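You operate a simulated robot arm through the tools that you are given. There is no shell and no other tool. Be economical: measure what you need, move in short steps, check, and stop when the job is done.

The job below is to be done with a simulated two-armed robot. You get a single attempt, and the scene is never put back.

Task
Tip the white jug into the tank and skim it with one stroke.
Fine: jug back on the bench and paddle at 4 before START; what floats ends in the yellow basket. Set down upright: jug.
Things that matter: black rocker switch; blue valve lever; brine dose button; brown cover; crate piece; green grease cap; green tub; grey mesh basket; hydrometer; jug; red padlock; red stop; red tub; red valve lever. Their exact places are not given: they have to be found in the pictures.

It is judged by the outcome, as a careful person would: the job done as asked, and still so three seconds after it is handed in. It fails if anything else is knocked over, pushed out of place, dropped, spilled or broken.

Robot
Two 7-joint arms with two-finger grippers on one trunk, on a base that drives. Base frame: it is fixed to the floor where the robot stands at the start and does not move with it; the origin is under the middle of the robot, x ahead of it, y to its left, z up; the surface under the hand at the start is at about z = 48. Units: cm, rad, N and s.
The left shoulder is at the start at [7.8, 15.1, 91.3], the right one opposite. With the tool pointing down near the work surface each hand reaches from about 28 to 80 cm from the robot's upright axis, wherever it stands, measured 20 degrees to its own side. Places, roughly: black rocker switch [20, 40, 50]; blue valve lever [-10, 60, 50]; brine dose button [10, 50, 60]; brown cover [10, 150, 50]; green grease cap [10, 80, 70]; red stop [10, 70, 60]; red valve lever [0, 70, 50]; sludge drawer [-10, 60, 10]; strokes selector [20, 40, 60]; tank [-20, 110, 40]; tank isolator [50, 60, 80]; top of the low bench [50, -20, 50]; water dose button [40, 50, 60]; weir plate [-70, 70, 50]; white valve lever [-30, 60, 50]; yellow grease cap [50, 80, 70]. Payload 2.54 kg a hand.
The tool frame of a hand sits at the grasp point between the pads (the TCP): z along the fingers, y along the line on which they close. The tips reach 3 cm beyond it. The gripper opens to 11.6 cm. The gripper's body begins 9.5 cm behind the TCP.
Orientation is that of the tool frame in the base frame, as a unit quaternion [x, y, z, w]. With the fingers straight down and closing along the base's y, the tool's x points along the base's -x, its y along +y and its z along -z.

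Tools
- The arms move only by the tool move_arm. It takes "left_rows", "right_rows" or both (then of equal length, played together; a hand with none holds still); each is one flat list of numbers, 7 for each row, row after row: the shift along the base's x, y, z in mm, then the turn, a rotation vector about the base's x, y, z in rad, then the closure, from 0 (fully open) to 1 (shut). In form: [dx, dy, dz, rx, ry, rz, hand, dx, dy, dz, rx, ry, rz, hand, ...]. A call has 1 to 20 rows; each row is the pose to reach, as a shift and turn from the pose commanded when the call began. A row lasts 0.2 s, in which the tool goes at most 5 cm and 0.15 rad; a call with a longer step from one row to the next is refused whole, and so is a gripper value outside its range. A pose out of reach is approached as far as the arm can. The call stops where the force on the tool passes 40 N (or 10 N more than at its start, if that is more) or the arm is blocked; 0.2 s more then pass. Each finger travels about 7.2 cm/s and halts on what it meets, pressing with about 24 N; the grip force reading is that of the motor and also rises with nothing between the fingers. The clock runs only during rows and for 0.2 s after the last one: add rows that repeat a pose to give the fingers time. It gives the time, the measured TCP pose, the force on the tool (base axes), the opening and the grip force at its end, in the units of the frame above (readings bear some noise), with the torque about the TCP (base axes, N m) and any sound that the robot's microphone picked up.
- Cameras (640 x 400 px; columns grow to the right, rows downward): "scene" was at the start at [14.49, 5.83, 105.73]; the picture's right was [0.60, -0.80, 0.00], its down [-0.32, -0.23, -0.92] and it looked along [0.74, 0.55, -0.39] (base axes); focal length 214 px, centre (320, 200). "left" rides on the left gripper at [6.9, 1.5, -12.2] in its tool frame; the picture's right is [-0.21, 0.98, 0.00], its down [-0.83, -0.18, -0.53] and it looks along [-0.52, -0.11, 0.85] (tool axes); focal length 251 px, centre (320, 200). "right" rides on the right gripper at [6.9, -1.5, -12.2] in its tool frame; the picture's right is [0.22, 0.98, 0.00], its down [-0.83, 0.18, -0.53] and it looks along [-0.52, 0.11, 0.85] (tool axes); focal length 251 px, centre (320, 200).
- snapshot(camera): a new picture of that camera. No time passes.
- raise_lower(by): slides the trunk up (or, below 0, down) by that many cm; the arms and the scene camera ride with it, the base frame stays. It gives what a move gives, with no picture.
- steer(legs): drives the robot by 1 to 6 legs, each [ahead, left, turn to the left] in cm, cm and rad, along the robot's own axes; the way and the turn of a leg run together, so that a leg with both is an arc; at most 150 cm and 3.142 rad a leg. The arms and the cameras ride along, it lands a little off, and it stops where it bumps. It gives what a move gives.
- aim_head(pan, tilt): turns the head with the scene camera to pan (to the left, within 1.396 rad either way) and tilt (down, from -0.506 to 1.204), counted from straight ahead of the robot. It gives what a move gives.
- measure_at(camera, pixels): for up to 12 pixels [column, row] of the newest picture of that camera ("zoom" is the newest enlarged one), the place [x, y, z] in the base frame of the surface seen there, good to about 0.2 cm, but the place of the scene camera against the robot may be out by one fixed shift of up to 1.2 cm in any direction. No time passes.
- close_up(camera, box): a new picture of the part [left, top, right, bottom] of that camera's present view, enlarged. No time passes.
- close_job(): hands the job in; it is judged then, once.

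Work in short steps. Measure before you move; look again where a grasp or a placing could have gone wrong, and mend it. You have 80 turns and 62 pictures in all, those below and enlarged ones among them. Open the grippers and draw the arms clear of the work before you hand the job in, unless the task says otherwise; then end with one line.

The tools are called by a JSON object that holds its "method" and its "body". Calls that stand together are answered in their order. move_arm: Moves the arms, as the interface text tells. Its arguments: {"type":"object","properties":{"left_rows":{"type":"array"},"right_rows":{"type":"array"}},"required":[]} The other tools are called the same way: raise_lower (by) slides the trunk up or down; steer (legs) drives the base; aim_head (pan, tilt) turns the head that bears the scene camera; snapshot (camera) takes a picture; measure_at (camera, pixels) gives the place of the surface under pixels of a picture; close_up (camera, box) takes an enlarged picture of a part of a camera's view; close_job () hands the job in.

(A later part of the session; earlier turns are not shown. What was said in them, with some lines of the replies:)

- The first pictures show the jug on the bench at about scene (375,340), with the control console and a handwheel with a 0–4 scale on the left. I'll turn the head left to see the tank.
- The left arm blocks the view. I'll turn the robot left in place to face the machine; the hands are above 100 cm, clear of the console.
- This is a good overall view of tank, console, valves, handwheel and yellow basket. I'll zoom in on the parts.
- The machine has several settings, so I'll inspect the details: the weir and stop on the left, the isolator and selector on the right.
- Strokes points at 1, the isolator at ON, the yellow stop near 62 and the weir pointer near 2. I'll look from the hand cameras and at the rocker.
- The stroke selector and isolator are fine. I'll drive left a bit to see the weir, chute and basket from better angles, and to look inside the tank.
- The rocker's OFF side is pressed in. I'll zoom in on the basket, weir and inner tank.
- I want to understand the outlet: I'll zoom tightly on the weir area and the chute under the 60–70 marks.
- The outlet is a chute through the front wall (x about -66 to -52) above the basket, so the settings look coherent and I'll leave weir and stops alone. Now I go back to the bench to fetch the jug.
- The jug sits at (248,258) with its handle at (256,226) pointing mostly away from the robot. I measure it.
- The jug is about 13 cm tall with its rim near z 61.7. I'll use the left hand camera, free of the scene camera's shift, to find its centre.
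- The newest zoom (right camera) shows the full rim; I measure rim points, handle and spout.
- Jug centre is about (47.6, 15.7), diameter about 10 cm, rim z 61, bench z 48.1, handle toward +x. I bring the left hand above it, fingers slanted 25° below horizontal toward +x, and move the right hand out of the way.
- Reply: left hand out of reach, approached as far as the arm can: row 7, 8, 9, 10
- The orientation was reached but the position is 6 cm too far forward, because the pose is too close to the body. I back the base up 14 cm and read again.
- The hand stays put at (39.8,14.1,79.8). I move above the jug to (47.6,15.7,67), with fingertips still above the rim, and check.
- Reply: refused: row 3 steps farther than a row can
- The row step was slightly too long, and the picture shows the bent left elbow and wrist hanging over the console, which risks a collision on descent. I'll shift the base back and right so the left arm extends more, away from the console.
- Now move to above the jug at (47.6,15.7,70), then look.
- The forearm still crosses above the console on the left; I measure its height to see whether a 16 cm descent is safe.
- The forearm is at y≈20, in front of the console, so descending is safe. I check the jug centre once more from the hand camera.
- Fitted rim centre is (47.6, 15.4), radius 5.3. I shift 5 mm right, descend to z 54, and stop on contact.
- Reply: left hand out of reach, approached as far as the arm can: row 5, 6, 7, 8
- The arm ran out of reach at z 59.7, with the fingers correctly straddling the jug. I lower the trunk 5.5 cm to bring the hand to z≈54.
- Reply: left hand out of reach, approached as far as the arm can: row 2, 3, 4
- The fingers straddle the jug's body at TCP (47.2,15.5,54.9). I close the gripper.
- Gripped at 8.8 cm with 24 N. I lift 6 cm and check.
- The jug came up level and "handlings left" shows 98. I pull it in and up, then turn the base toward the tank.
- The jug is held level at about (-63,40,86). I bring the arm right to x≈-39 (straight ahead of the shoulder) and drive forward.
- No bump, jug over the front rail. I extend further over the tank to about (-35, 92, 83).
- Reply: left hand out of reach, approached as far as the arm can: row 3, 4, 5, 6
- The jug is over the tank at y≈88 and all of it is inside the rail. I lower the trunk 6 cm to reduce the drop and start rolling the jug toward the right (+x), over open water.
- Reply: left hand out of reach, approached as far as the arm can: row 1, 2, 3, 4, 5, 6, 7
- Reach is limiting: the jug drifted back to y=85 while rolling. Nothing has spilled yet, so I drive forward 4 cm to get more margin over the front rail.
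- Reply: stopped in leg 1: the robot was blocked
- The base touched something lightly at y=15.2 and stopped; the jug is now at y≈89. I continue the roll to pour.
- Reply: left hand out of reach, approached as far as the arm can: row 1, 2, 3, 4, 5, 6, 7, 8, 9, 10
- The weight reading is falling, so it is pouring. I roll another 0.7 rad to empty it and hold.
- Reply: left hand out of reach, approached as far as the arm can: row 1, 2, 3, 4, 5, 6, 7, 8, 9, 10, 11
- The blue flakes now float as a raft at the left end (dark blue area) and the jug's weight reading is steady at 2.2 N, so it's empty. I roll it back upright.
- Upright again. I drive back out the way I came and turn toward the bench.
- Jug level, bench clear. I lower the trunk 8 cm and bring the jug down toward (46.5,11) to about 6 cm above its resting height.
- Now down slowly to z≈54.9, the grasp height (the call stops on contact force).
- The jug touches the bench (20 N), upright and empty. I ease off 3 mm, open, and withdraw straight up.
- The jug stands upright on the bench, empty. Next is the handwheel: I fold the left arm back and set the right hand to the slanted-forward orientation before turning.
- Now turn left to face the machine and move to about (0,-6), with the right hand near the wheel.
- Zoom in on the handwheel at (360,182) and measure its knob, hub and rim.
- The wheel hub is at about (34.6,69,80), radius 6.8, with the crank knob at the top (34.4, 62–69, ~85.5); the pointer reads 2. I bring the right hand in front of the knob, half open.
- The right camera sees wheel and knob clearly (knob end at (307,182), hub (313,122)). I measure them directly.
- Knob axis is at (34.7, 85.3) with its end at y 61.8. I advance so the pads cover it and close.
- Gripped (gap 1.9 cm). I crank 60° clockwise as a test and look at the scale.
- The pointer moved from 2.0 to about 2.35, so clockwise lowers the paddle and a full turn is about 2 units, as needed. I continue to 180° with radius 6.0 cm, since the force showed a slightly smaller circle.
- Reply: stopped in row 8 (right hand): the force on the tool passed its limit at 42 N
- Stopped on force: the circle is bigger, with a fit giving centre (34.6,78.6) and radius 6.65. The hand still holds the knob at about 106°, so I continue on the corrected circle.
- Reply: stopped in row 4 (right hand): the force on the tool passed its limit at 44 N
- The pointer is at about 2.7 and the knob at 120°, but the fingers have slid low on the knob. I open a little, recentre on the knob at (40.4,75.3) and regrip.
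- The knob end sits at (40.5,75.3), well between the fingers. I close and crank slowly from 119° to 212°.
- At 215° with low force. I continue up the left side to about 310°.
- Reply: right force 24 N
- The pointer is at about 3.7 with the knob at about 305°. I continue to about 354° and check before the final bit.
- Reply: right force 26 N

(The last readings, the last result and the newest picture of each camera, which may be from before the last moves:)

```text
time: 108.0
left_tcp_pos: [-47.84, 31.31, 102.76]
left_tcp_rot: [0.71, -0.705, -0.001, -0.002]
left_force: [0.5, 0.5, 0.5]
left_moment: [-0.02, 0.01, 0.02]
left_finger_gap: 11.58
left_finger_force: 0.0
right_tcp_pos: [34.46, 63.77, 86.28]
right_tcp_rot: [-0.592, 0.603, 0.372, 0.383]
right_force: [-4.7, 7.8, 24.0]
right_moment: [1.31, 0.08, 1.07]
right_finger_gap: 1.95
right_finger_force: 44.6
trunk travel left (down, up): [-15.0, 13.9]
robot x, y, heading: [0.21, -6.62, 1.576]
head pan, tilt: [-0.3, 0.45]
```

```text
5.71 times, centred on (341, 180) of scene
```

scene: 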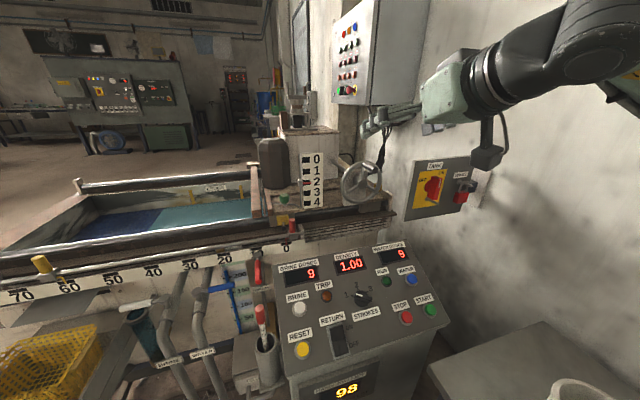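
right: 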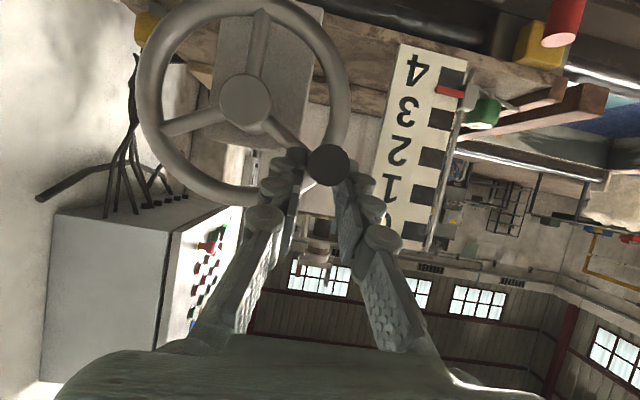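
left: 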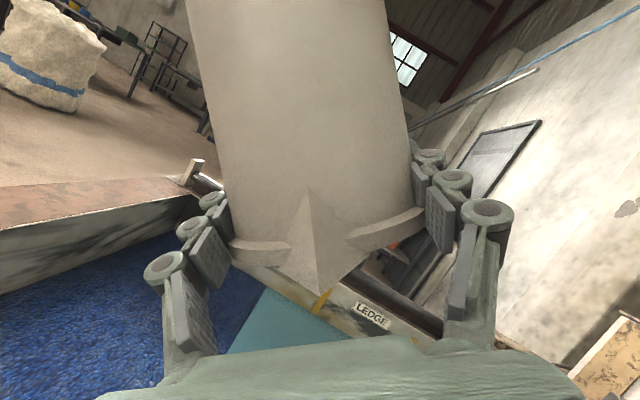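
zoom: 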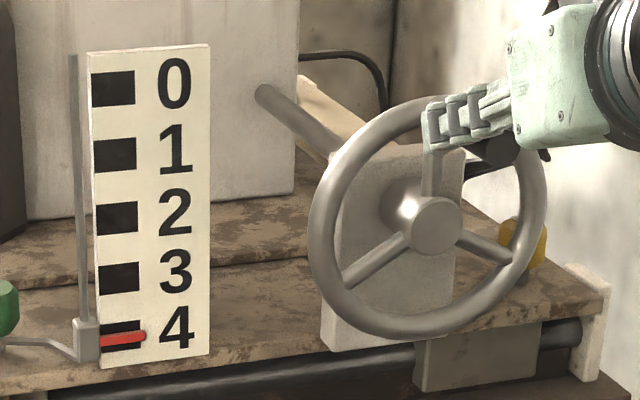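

The pointer now lies on 4 and the knob is back at the top. I release and back straight out.

{"method": "move_arm", "body": {"right_rows": [0, 0, 0, 0, 0, 0, 0.8, 0, 0, 0, 0, 0, 0, 0.5, 0, 0, 0, 0, 0, 0, 0.4, 0, -20, 0, 0, 0, 0, 0.4, 0, -60, 0, 0, 0, 0, 0.4, 0, -100, 0, 0, 0, 0, 0.4, 0, -130, 0, 0, 0, 0, 0.4]}}

{"method": "close_up", "body": {"camera": "scene", "box": [295, 145, 345, 215]}}

```text
time: 109.7
left_tcp_pos: [-47.89, 31.38, 102.84]
left_tcp_rot: [0.709, -0.705, -0.001, 0.0]
left_force: [-0.6, 0.1, -0.3]
left_moment: [-0.04, 0.0, 0.0]
left_finger_gap: 11.57
left_finger_force: 0.0
right_tcp_pos: [34.49, 50.72, 85.48]
right_tcp_rot: [-0.595, 0.606, 0.368, 0.379]
right_force: [0.2, -0.2, -0.6]
right_moment: [0.0, -0.04, 0.0]
right_finger_gap: 6.97
right_finger_force: 0.1
trunk travel left (down, up): [-15.0, 13.9]
robot x, y, heading: [0.66, -6.08, 1.579]
head pan, tilt: [-0.3, 0.45]
```

```text
5.71 times, centred on (320, 180) of scene
```

zoom: 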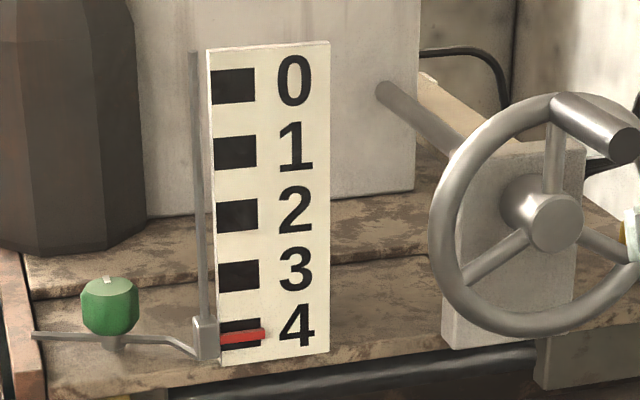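

The paddle reads 4 and the jug is on the bench. I shift the base left and back so the right arm reaches START (42.2,38.4,54) extended, with its elbow away from the jug.

{"method": "steer", "body": {"legs": [[-5, 13, 0]]}}

{"method": "aim_head", "body": {"pan": -0.5, "tilt": 0.7}}

{"method": "move_arm", "body": {"right_rows": [0, 0, 0, -0.1, 0, 0, 0.7, 0, 0, 0, -0.21, 0, 0, 1, 0, 0, 0, -0.315, 0, 0, 1, 0, 0, 0, -0.42, 0, 0, 1, 0, 0, 0, -0.525, 0, 0, 1, 0, 0, 0, -0.63, 0, 0, 1, 0, 0, 0, -0.63, 0, 0, 1]}}

{"method": "snapshot", "body": {"camera": "scene"}}

```text
time: 111.5
left_tcp_pos: [-60.67, 26.45, 102.71]
left_tcp_rot: [0.709, -0.705, -0.001, 0.001]
left_force: [-0.6, 0.0, -0.1]
left_moment: [-0.01, -0.01, -0.01]
left_finger_gap: 11.61
left_finger_force: 0.1
right_tcp_pos: [21.61, 45.71, 85.5]
right_tcp_rot: [-0.595, 0.606, 0.368, 0.379]
right_force: [0.5, 0.1, -0.8]
right_moment: [-0.03, 0.0, -0.01]
right_finger_gap: 6.99
right_finger_force: 0.1
trunk travel left (down, up): [-15.0, 13.9]
robot x, y, heading: [-13.01, -11.62, 1.571]
head pan, tilt: [-0.3, 0.45]
```

```text
time: 112.3
left_tcp_pos: [-60.68, 26.33, 102.74]
left_tcp_rot: [0.709, -0.705, -0.001, -0.001]
left_force: [0.0, -0.5, 0.6]
left_moment: [-0.03, 0.0, 0.02]
left_finger_gap: 11.57
left_finger_force: 0.0
right_tcp_pos: [21.45, 45.74, 85.37]
right_tcp_rot: [-0.594, 0.606, 0.368, 0.379]
right_force: [-0.4, 0.3, 0.1]
right_moment: [0.0, -0.01, 0.02]
right_finger_gap: 6.96
right_finger_force: 0.1
trunk travel left (down, up): [-15.0, 13.9]
robot x, y, heading: [-13.15, -11.49, 1.576]
head pan, tilt: [-0.499, 0.7]
```

```text
time: 113.9
left_tcp_pos: [-60.77, 26.36, 102.56]
left_tcp_rot: [0.709, -0.705, -0.002, 0.0]
left_force: [-0.2, -0.7, -0.6]
left_moment: [0.02, 0.03, 0.02]
left_finger_gap: 11.62
left_finger_force: 0.1
right_tcp_pos: [21.5, 45.66, 85.38]
right_tcp_rot: [-0.683, 0.69, 0.161, 0.175]
right_force: [-0.3, -0.1, 0.5]
right_moment: [0.01, 0.02, 0.02]
right_finger_gap: 0.02
right_finger_force: 24.5
trunk travel left (down, up): [-15.0, 13.9]
robot x, y, heading: [-12.81, -11.34, 1.575]
head pan, tilt: [-0.499, 0.7]
```

```text
5 pictures are left
```

scene: 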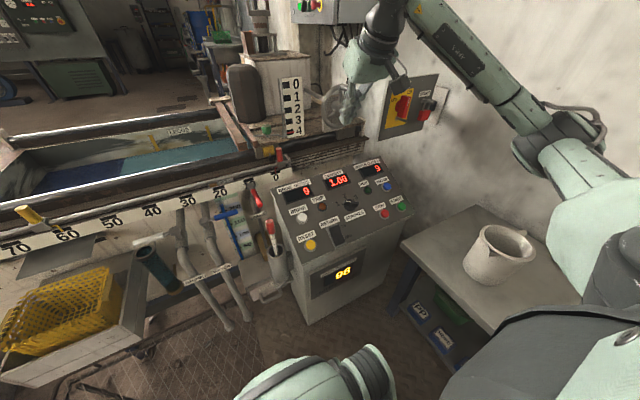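

START is at (404,208). I measure it, plus the elbow's height relative to the jug.

{"method": "measure_at", "body": {"camera": "scene", "pixels": [[404, 207], [384, 214], [388, 186], [415, 210], [540, 150], [560, 135], [470, 80], [500, 235], [578, 190], [520, 120], [404, 200], [335, 222]]}}

```text
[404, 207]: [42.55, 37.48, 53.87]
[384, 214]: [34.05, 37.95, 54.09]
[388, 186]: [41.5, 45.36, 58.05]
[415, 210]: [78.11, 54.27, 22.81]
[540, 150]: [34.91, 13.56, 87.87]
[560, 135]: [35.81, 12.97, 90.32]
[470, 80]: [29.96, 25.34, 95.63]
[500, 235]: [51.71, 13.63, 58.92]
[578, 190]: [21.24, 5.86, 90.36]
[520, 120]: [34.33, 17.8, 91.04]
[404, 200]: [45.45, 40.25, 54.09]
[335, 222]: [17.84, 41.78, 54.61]
```

The elbow is at z≈90, well above the jug. I move the closed right fingers to 4 cm off the START button along the panel normal.

{"method": "move_arm", "body": {"right_rows": [23, -12, -28, 0, 0, 0, 1, 46, -25, -57, 0, 0, 0, 1, 69, -37, -86, 0, 0, 0, 1, 92, -49, -114, 0, 0, 0, 1, 116, -62, -143, 0, 0, 0, 1, 139, -74, -171, 0, 0, 0, 1, 162, -86, -200, 0, 0, 0, 1, 185, -99, -228, 0, 0, 0, 1, 208, -111, -257, 0, 0, 0, 1, 208, -111, -257, 0, 0, 0, 1]}}

{"method": "snapshot", "body": {"camera": "right"}}

```text
time: 116.1
left_tcp_pos: [-60.66, 26.55, 102.68]
left_tcp_rot: [0.709, -0.705, -0.001, 0.0]
left_force: [0.5, -0.6, -0.6]
left_moment: [-0.01, -0.04, 0.05]
left_finger_gap: 11.59
left_finger_force: 0.0
right_tcp_pos: [42.46, 34.68, 59.6]
right_tcp_rot: [-0.683, 0.69, 0.163, 0.176]
right_force: [-0.3, 0.1, 0.5]
right_moment: [-0.01, -0.02, 0.0]
right_finger_gap: 0.0
right_finger_force: 23.7
trunk travel left (down, up): [-15.0, 13.9]
robot x, y, heading: [-12.51, -11.03, 1.576]
head pan, tilt: [-0.499, 0.7]
```

```text
4 pictures are left
```

right: 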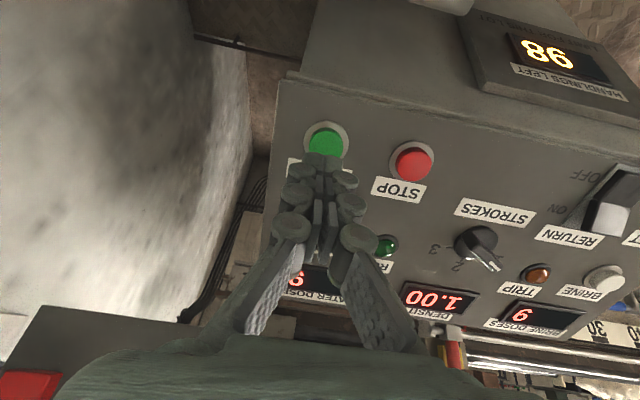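

Measure START from this camera at (325,140) to confirm the aim before pressing.

{"method": "measure_at", "body": {"camera": "right", "pixels": [[325, 142], [315, 142], [338, 142], [325, 128], [325, 150], [412, 160], [300, 130]]}}

```text
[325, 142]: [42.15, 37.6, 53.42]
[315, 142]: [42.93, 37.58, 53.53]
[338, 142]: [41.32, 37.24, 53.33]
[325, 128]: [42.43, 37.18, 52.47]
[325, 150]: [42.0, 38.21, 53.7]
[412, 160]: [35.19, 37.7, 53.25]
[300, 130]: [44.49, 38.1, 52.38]
```

START's centre is (42.1,37.6,53.3). I press along the panel normal and withdraw.

{"method": "move_arm", "body": {"right_rows": [-3, 3, -13, 0, 0, 0, 1, -3, 10, -26, 0, 0, 0, 1, -3, 14, -33, 0, 0, 0, 1, -3, 16, -37, 0, 0, 0, 1, -3, 17, -40, 0, 0, 0, 1, -3, 18.5, -43, 0, 0, 0, 1, -3, 18.5, -43, 0, 0, 0, 1, -3, 10, -26, 0, 0, 0, 1, -3, 0, -5, 0, 0, 0, 1]}}

{"method": "aim_head", "body": {"pan": 0.4, "tilt": 0.55}}

{"method": "snapshot", "body": {"camera": "scene"}}

```text
time: 118.1
left_tcp_pos: [-60.76, 26.36, 102.71]
left_tcp_rot: [0.709, -0.705, -0.001, 0.0]
left_force: [-1.8, -0.6, 1.0]
left_moment: [0.01, -0.01, 0.02]
left_finger_gap: 11.61
left_finger_force: 0.1
right_tcp_pos: [42.03, 34.6, 59.31]
right_tcp_rot: [-0.683, 0.69, 0.162, 0.177]
right_force: [-0.1, 0.2, -0.2]
right_moment: [0.03, 0.01, 0.02]
right_finger_gap: 0.0
right_finger_force: 24.7
trunk travel left (down, up): [-15.0, 13.9]
robot x, y, heading: [-12.71, -11.25, 1.573]
head pan, tilt: [-0.499, 0.7]
```

```text
time: 119.3
left_tcp_pos: [-60.75, 26.43, 102.74]
left_tcp_rot: [0.709, -0.705, -0.002, 0.0]
left_force: [0.6, -0.4, -0.1]
left_moment: [0.01, 0.04, 0.01]
left_finger_gap: 11.59
left_finger_force: 0.0
right_tcp_pos: [41.99, 34.63, 59.42]
right_tcp_rot: [-0.683, 0.69, 0.163, 0.176]
right_force: [-0.7, 0.4, -0.3]
right_moment: [0.0, 0.0, 0.03]
right_finger_gap: 0.0
right_finger_force: 23.8
trunk travel left (down, up): [-15.0, 13.9]
robot x, y, heading: [-12.76, -11.46, 1.58]
head pan, tilt: [0.4, 0.55]
```

```text
3 pictures are left
```

scene: 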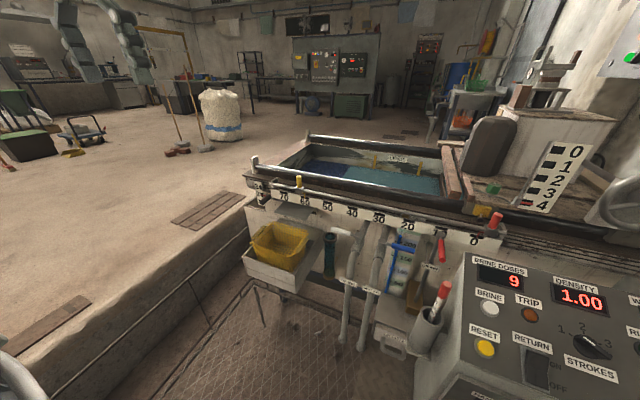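

The carriage hasn't moved and no contact force was logged, so the press was likely too shallow. I press again deeper, ending on the button to read the force.

{"method": "move_arm", "body": {"right_rows": [0, 6, -18, 0, 0, 0, 1, 0, 12, -30, 0, 0, 0, 1, 0, 15, -36, 0, 0, 0, 1, 0, 17, -40, 0, 0, 0, 1, 0, 19, -43, 0, 0, 0, 1, 0, 21, -46, 0, 0, 0, 1, 0, 22, -49, 0, 0, 0, 1]}}

```text
time: 120.9
left_tcp_pos: [-60.75, 26.24, 102.75]
left_tcp_rot: [0.708, -0.706, -0.002, -0.002]
left_force: [0.0, 0.4, 0.8]
left_moment: [0.03, 0.01, -0.02]
left_finger_gap: 11.61
left_finger_force: 0.0
right_tcp_pos: [42.11, 36.52, 54.97]
right_tcp_rot: [-0.683, 0.69, 0.161, 0.178]
right_force: [-5.7, -18.7, 24.7]
right_moment: [-0.06, 0.17, 0.15]
right_finger_gap: 0.6
right_finger_force: 28.8
trunk travel left (down, up): [-15.0, 13.9]
robot x, y, heading: [-13.01, -11.43, 1.571]
head pan, tilt: [0.4, 0.55]
heard: click
stopped in row 7 (right hand): the force on the tool passed its limit at 43 N (the readings are from after the stop); the commanded pose is now the measured one
```

A click was heard, so START is pressed. I withdraw and wait while the stroke runs.

{"method": "move_arm", "body": {"right_rows": [0, -10, 20, 0, 0, 0, 1, 0, -20, 45, 0, 0, 0, 1, 0, -30, 80, 0, 0, 0, 1, 0, -35, 120, 0, 0, 0, 1, 0, -35, 160, 0, 0, 0, 1, 0, -35, 200, 0, 0, 0, 1, 0, -35, 240, 0, 0, 0, 1, 0, -35, 240, 0, 0, 0, 0.5, 0, -35, 240, 0, 0, 0, 0, 0, -35, 240, 0, 0, 0, 0, 0, -35, 240, 0, 0, 0, 0, 0, -35, 240, 0, 0, 0, 0, 0, -35, 240, 0, 0, 0, 0, 0, -35, 240, 0, 0, 0, 0, 0, -35, 240, 0, 0, 0, 0]}}

{"method": "snapshot", "body": {"camera": "scene"}}

```text
time: 124.1
left_tcp_pos: [-60.58, 26.43, 102.71]
left_tcp_rot: [0.708, -0.706, -0.001, 0.0]
left_force: [0.0, -0.3, -0.3]
left_moment: [0.0, -0.02, 0.0]
left_finger_gap: 11.6
left_finger_force: 0.1
right_tcp_pos: [41.84, 33.2, 78.67]
right_tcp_rot: [-0.68, 0.693, 0.16, 0.177]
right_force: [0.1, -0.2, -0.7]
right_moment: [0.05, 0.05, 0.04]
right_finger_gap: 11.61
right_finger_force: 0.0
right hand out of reach, approached as far as the arm can: row 6, 7, 8, 9, 10, 11, 12, 13, 14, 15
trunk travel left (down, up): [-15.0, 13.9]
robot x, y, heading: [-12.59, -11.39, 1.573]
head pan, tilt: [0.4, 0.55]
```

```text
2 pictures are left
```

scene: 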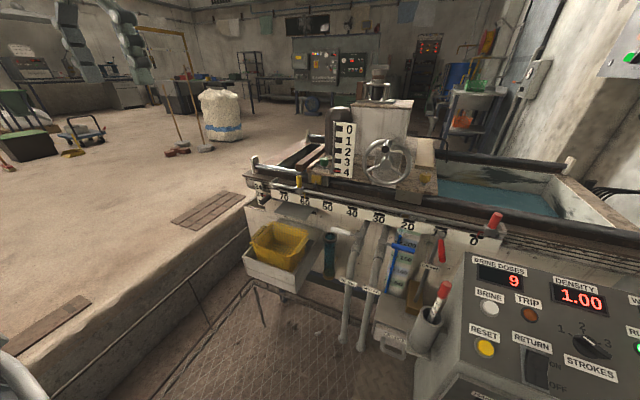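

The carriage has run almost to the yellow stop, with the RUN lamp lit. I wait for it to finish.

{"method": "move_arm", "body": {"right_rows": [0, 0, 0, 0, 0, 0, 0, 0, 0, 0, 0, 0, 0, 0, 0, 0, 0, 0, 0, 0, 0, 0, 0, 0, 0, 0, 0, 0, 0, 0, 0, 0, 0, 0, 0, 0, 0, 0, 0, 0, 0, 0, 0, 0, 0, 0, 0, 0, 0, 0, 0, 0, 0, 0, 0, 0, 0, 0, 0, 0, 0, 0, 0, 0, 0, 0, 0, 0, 0, 0, 0, 0, 0, 0, 0, 0, 0, 0, 0, 0, 0, 0, 0, 0, 0, 0, 0, 0, 0, 0, 0, 0, 0, 0, 0, 0, 0, 0, 0, 0, 0, 0, 0, 0, 0, 0, 0, 0, 0, 0, 0, 0, 0, 0, 0, 0, 0, 0, 0, 0, 0, 0, 0, 0, 0, 0, 0, 0, 0, 0, 0, 0, 0, 0, 0, 0, 0, 0, 0, 0]}}

{"method": "move_arm", "body": {"right_rows": [0, 0, 0, 0, 0, 0, 0, 0, 0, 0, 0, 0, 0, 0, 0, 0, 0, 0, 0, 0, 0, 0, 0, 0, 0, 0, 0, 0, 0, 0, 0, 0, 0, 0, 0, 0, 0, 0, 0, 0, 0, 0, 0, 0, 0, 0, 0, 0, 0, 0, 0, 0, 0, 0, 0, 0, 0, 0, 0, 0, 0, 0, 0, 0, 0, 0, 0, 0, 0, 0, 0, 0, 0, 0, 0, 0, 0, 0, 0, 0, 0, 0, 0, 0, 0, 0, 0, 0, 0, 0, 0, 0, 0, 0, 0, 0, 0, 0, 0, 0, 0, 0, 0, 0, 0, 0, 0, 0, 0, 0, 0, 0, 0, 0, 0, 0, 0, 0, 0, 0, 0, 0, 0, 0, 0, 0, 0, 0, 0, 0, 0, 0, 0, 0, 0, 0, 0, 0, 0, 0]}}

{"method": "close_up", "body": {"camera": "scene", "box": [230, 100, 630, 350]}}

```text
time: 128.3
left_tcp_pos: [-60.59, 26.34, 102.73]
left_tcp_rot: [0.708, -0.706, -0.001, 0.0]
left_force: [-0.3, 0.3, -0.6]
left_moment: [0.0, 0.01, 0.0]
left_finger_gap: 11.59
left_finger_force: 0.0
right_tcp_pos: [41.8, 33.02, 78.47]
right_tcp_rot: [-0.681, 0.693, 0.159, 0.177]
right_force: [0.4, 0.1, -0.6]
right_moment: [0.0, -0.01, 0.0]
right_finger_gap: 11.6
right_finger_force: 0.1
trunk travel left (down, up): [-15.0, 13.9]
robot x, y, heading: [-12.78, -11.36, 1.576]
head pan, tilt: [0.4, 0.55]
```

```text
time: 132.5
left_tcp_pos: [-60.61, 26.46, 102.67]
left_tcp_rot: [0.708, -0.706, -0.002, 0.0]
left_force: [-0.5, 0.4, -0.5]
left_moment: [-0.02, -0.04, -0.01]
left_finger_gap: 11.6
left_finger_force: 0.1
right_tcp_pos: [41.79, 33.14, 78.38]
right_tcp_rot: [-0.68, 0.693, 0.16, 0.177]
right_force: [0.4, 0.0, 0.0]
right_moment: [0.01, 0.01, 0.01]
right_finger_gap: 11.58
right_finger_force: 0.1
trunk travel left (down, up): [-15.0, 13.9]
robot x, y, heading: [-12.94, -11.53, 1.572]
head pan, tilt: [0.4, 0.55]
```

```text
1.60 times, centred on (430, 225) of scene
```

zoom: 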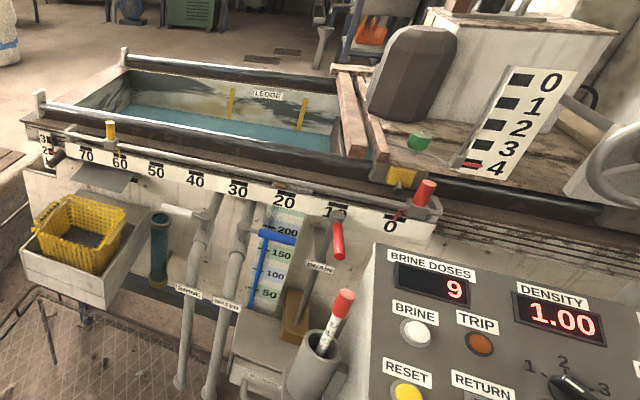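

The carriage is back home, the water is clear of the raft, and the basket has dark contents. I use the last picture for the basket and tank.

{"method": "close_up", "body": {"camera": "scene", "box": [235, 140, 395, 280]}}

```text
2.86 times, centred on (315, 210) of scene
```

zoom: 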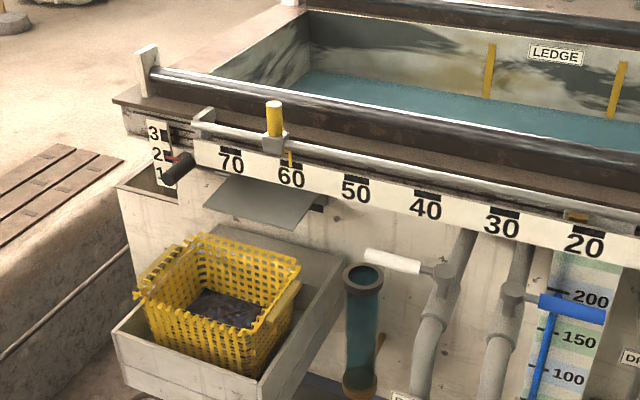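

The flakes are in the yellow basket, the tank surface is clear, the jug is on the bench, and both grippers are open and clear of the work. I hand in the job.

{"method": "close_job", "body": {}}

```text
The job is handed in.
```

I tipped the jug into the tank and set it back upright on the bench. With the paddle at 4 I ran one stroke; the blue flakes that floated are now in the yellow basket and the water surface looks clear.
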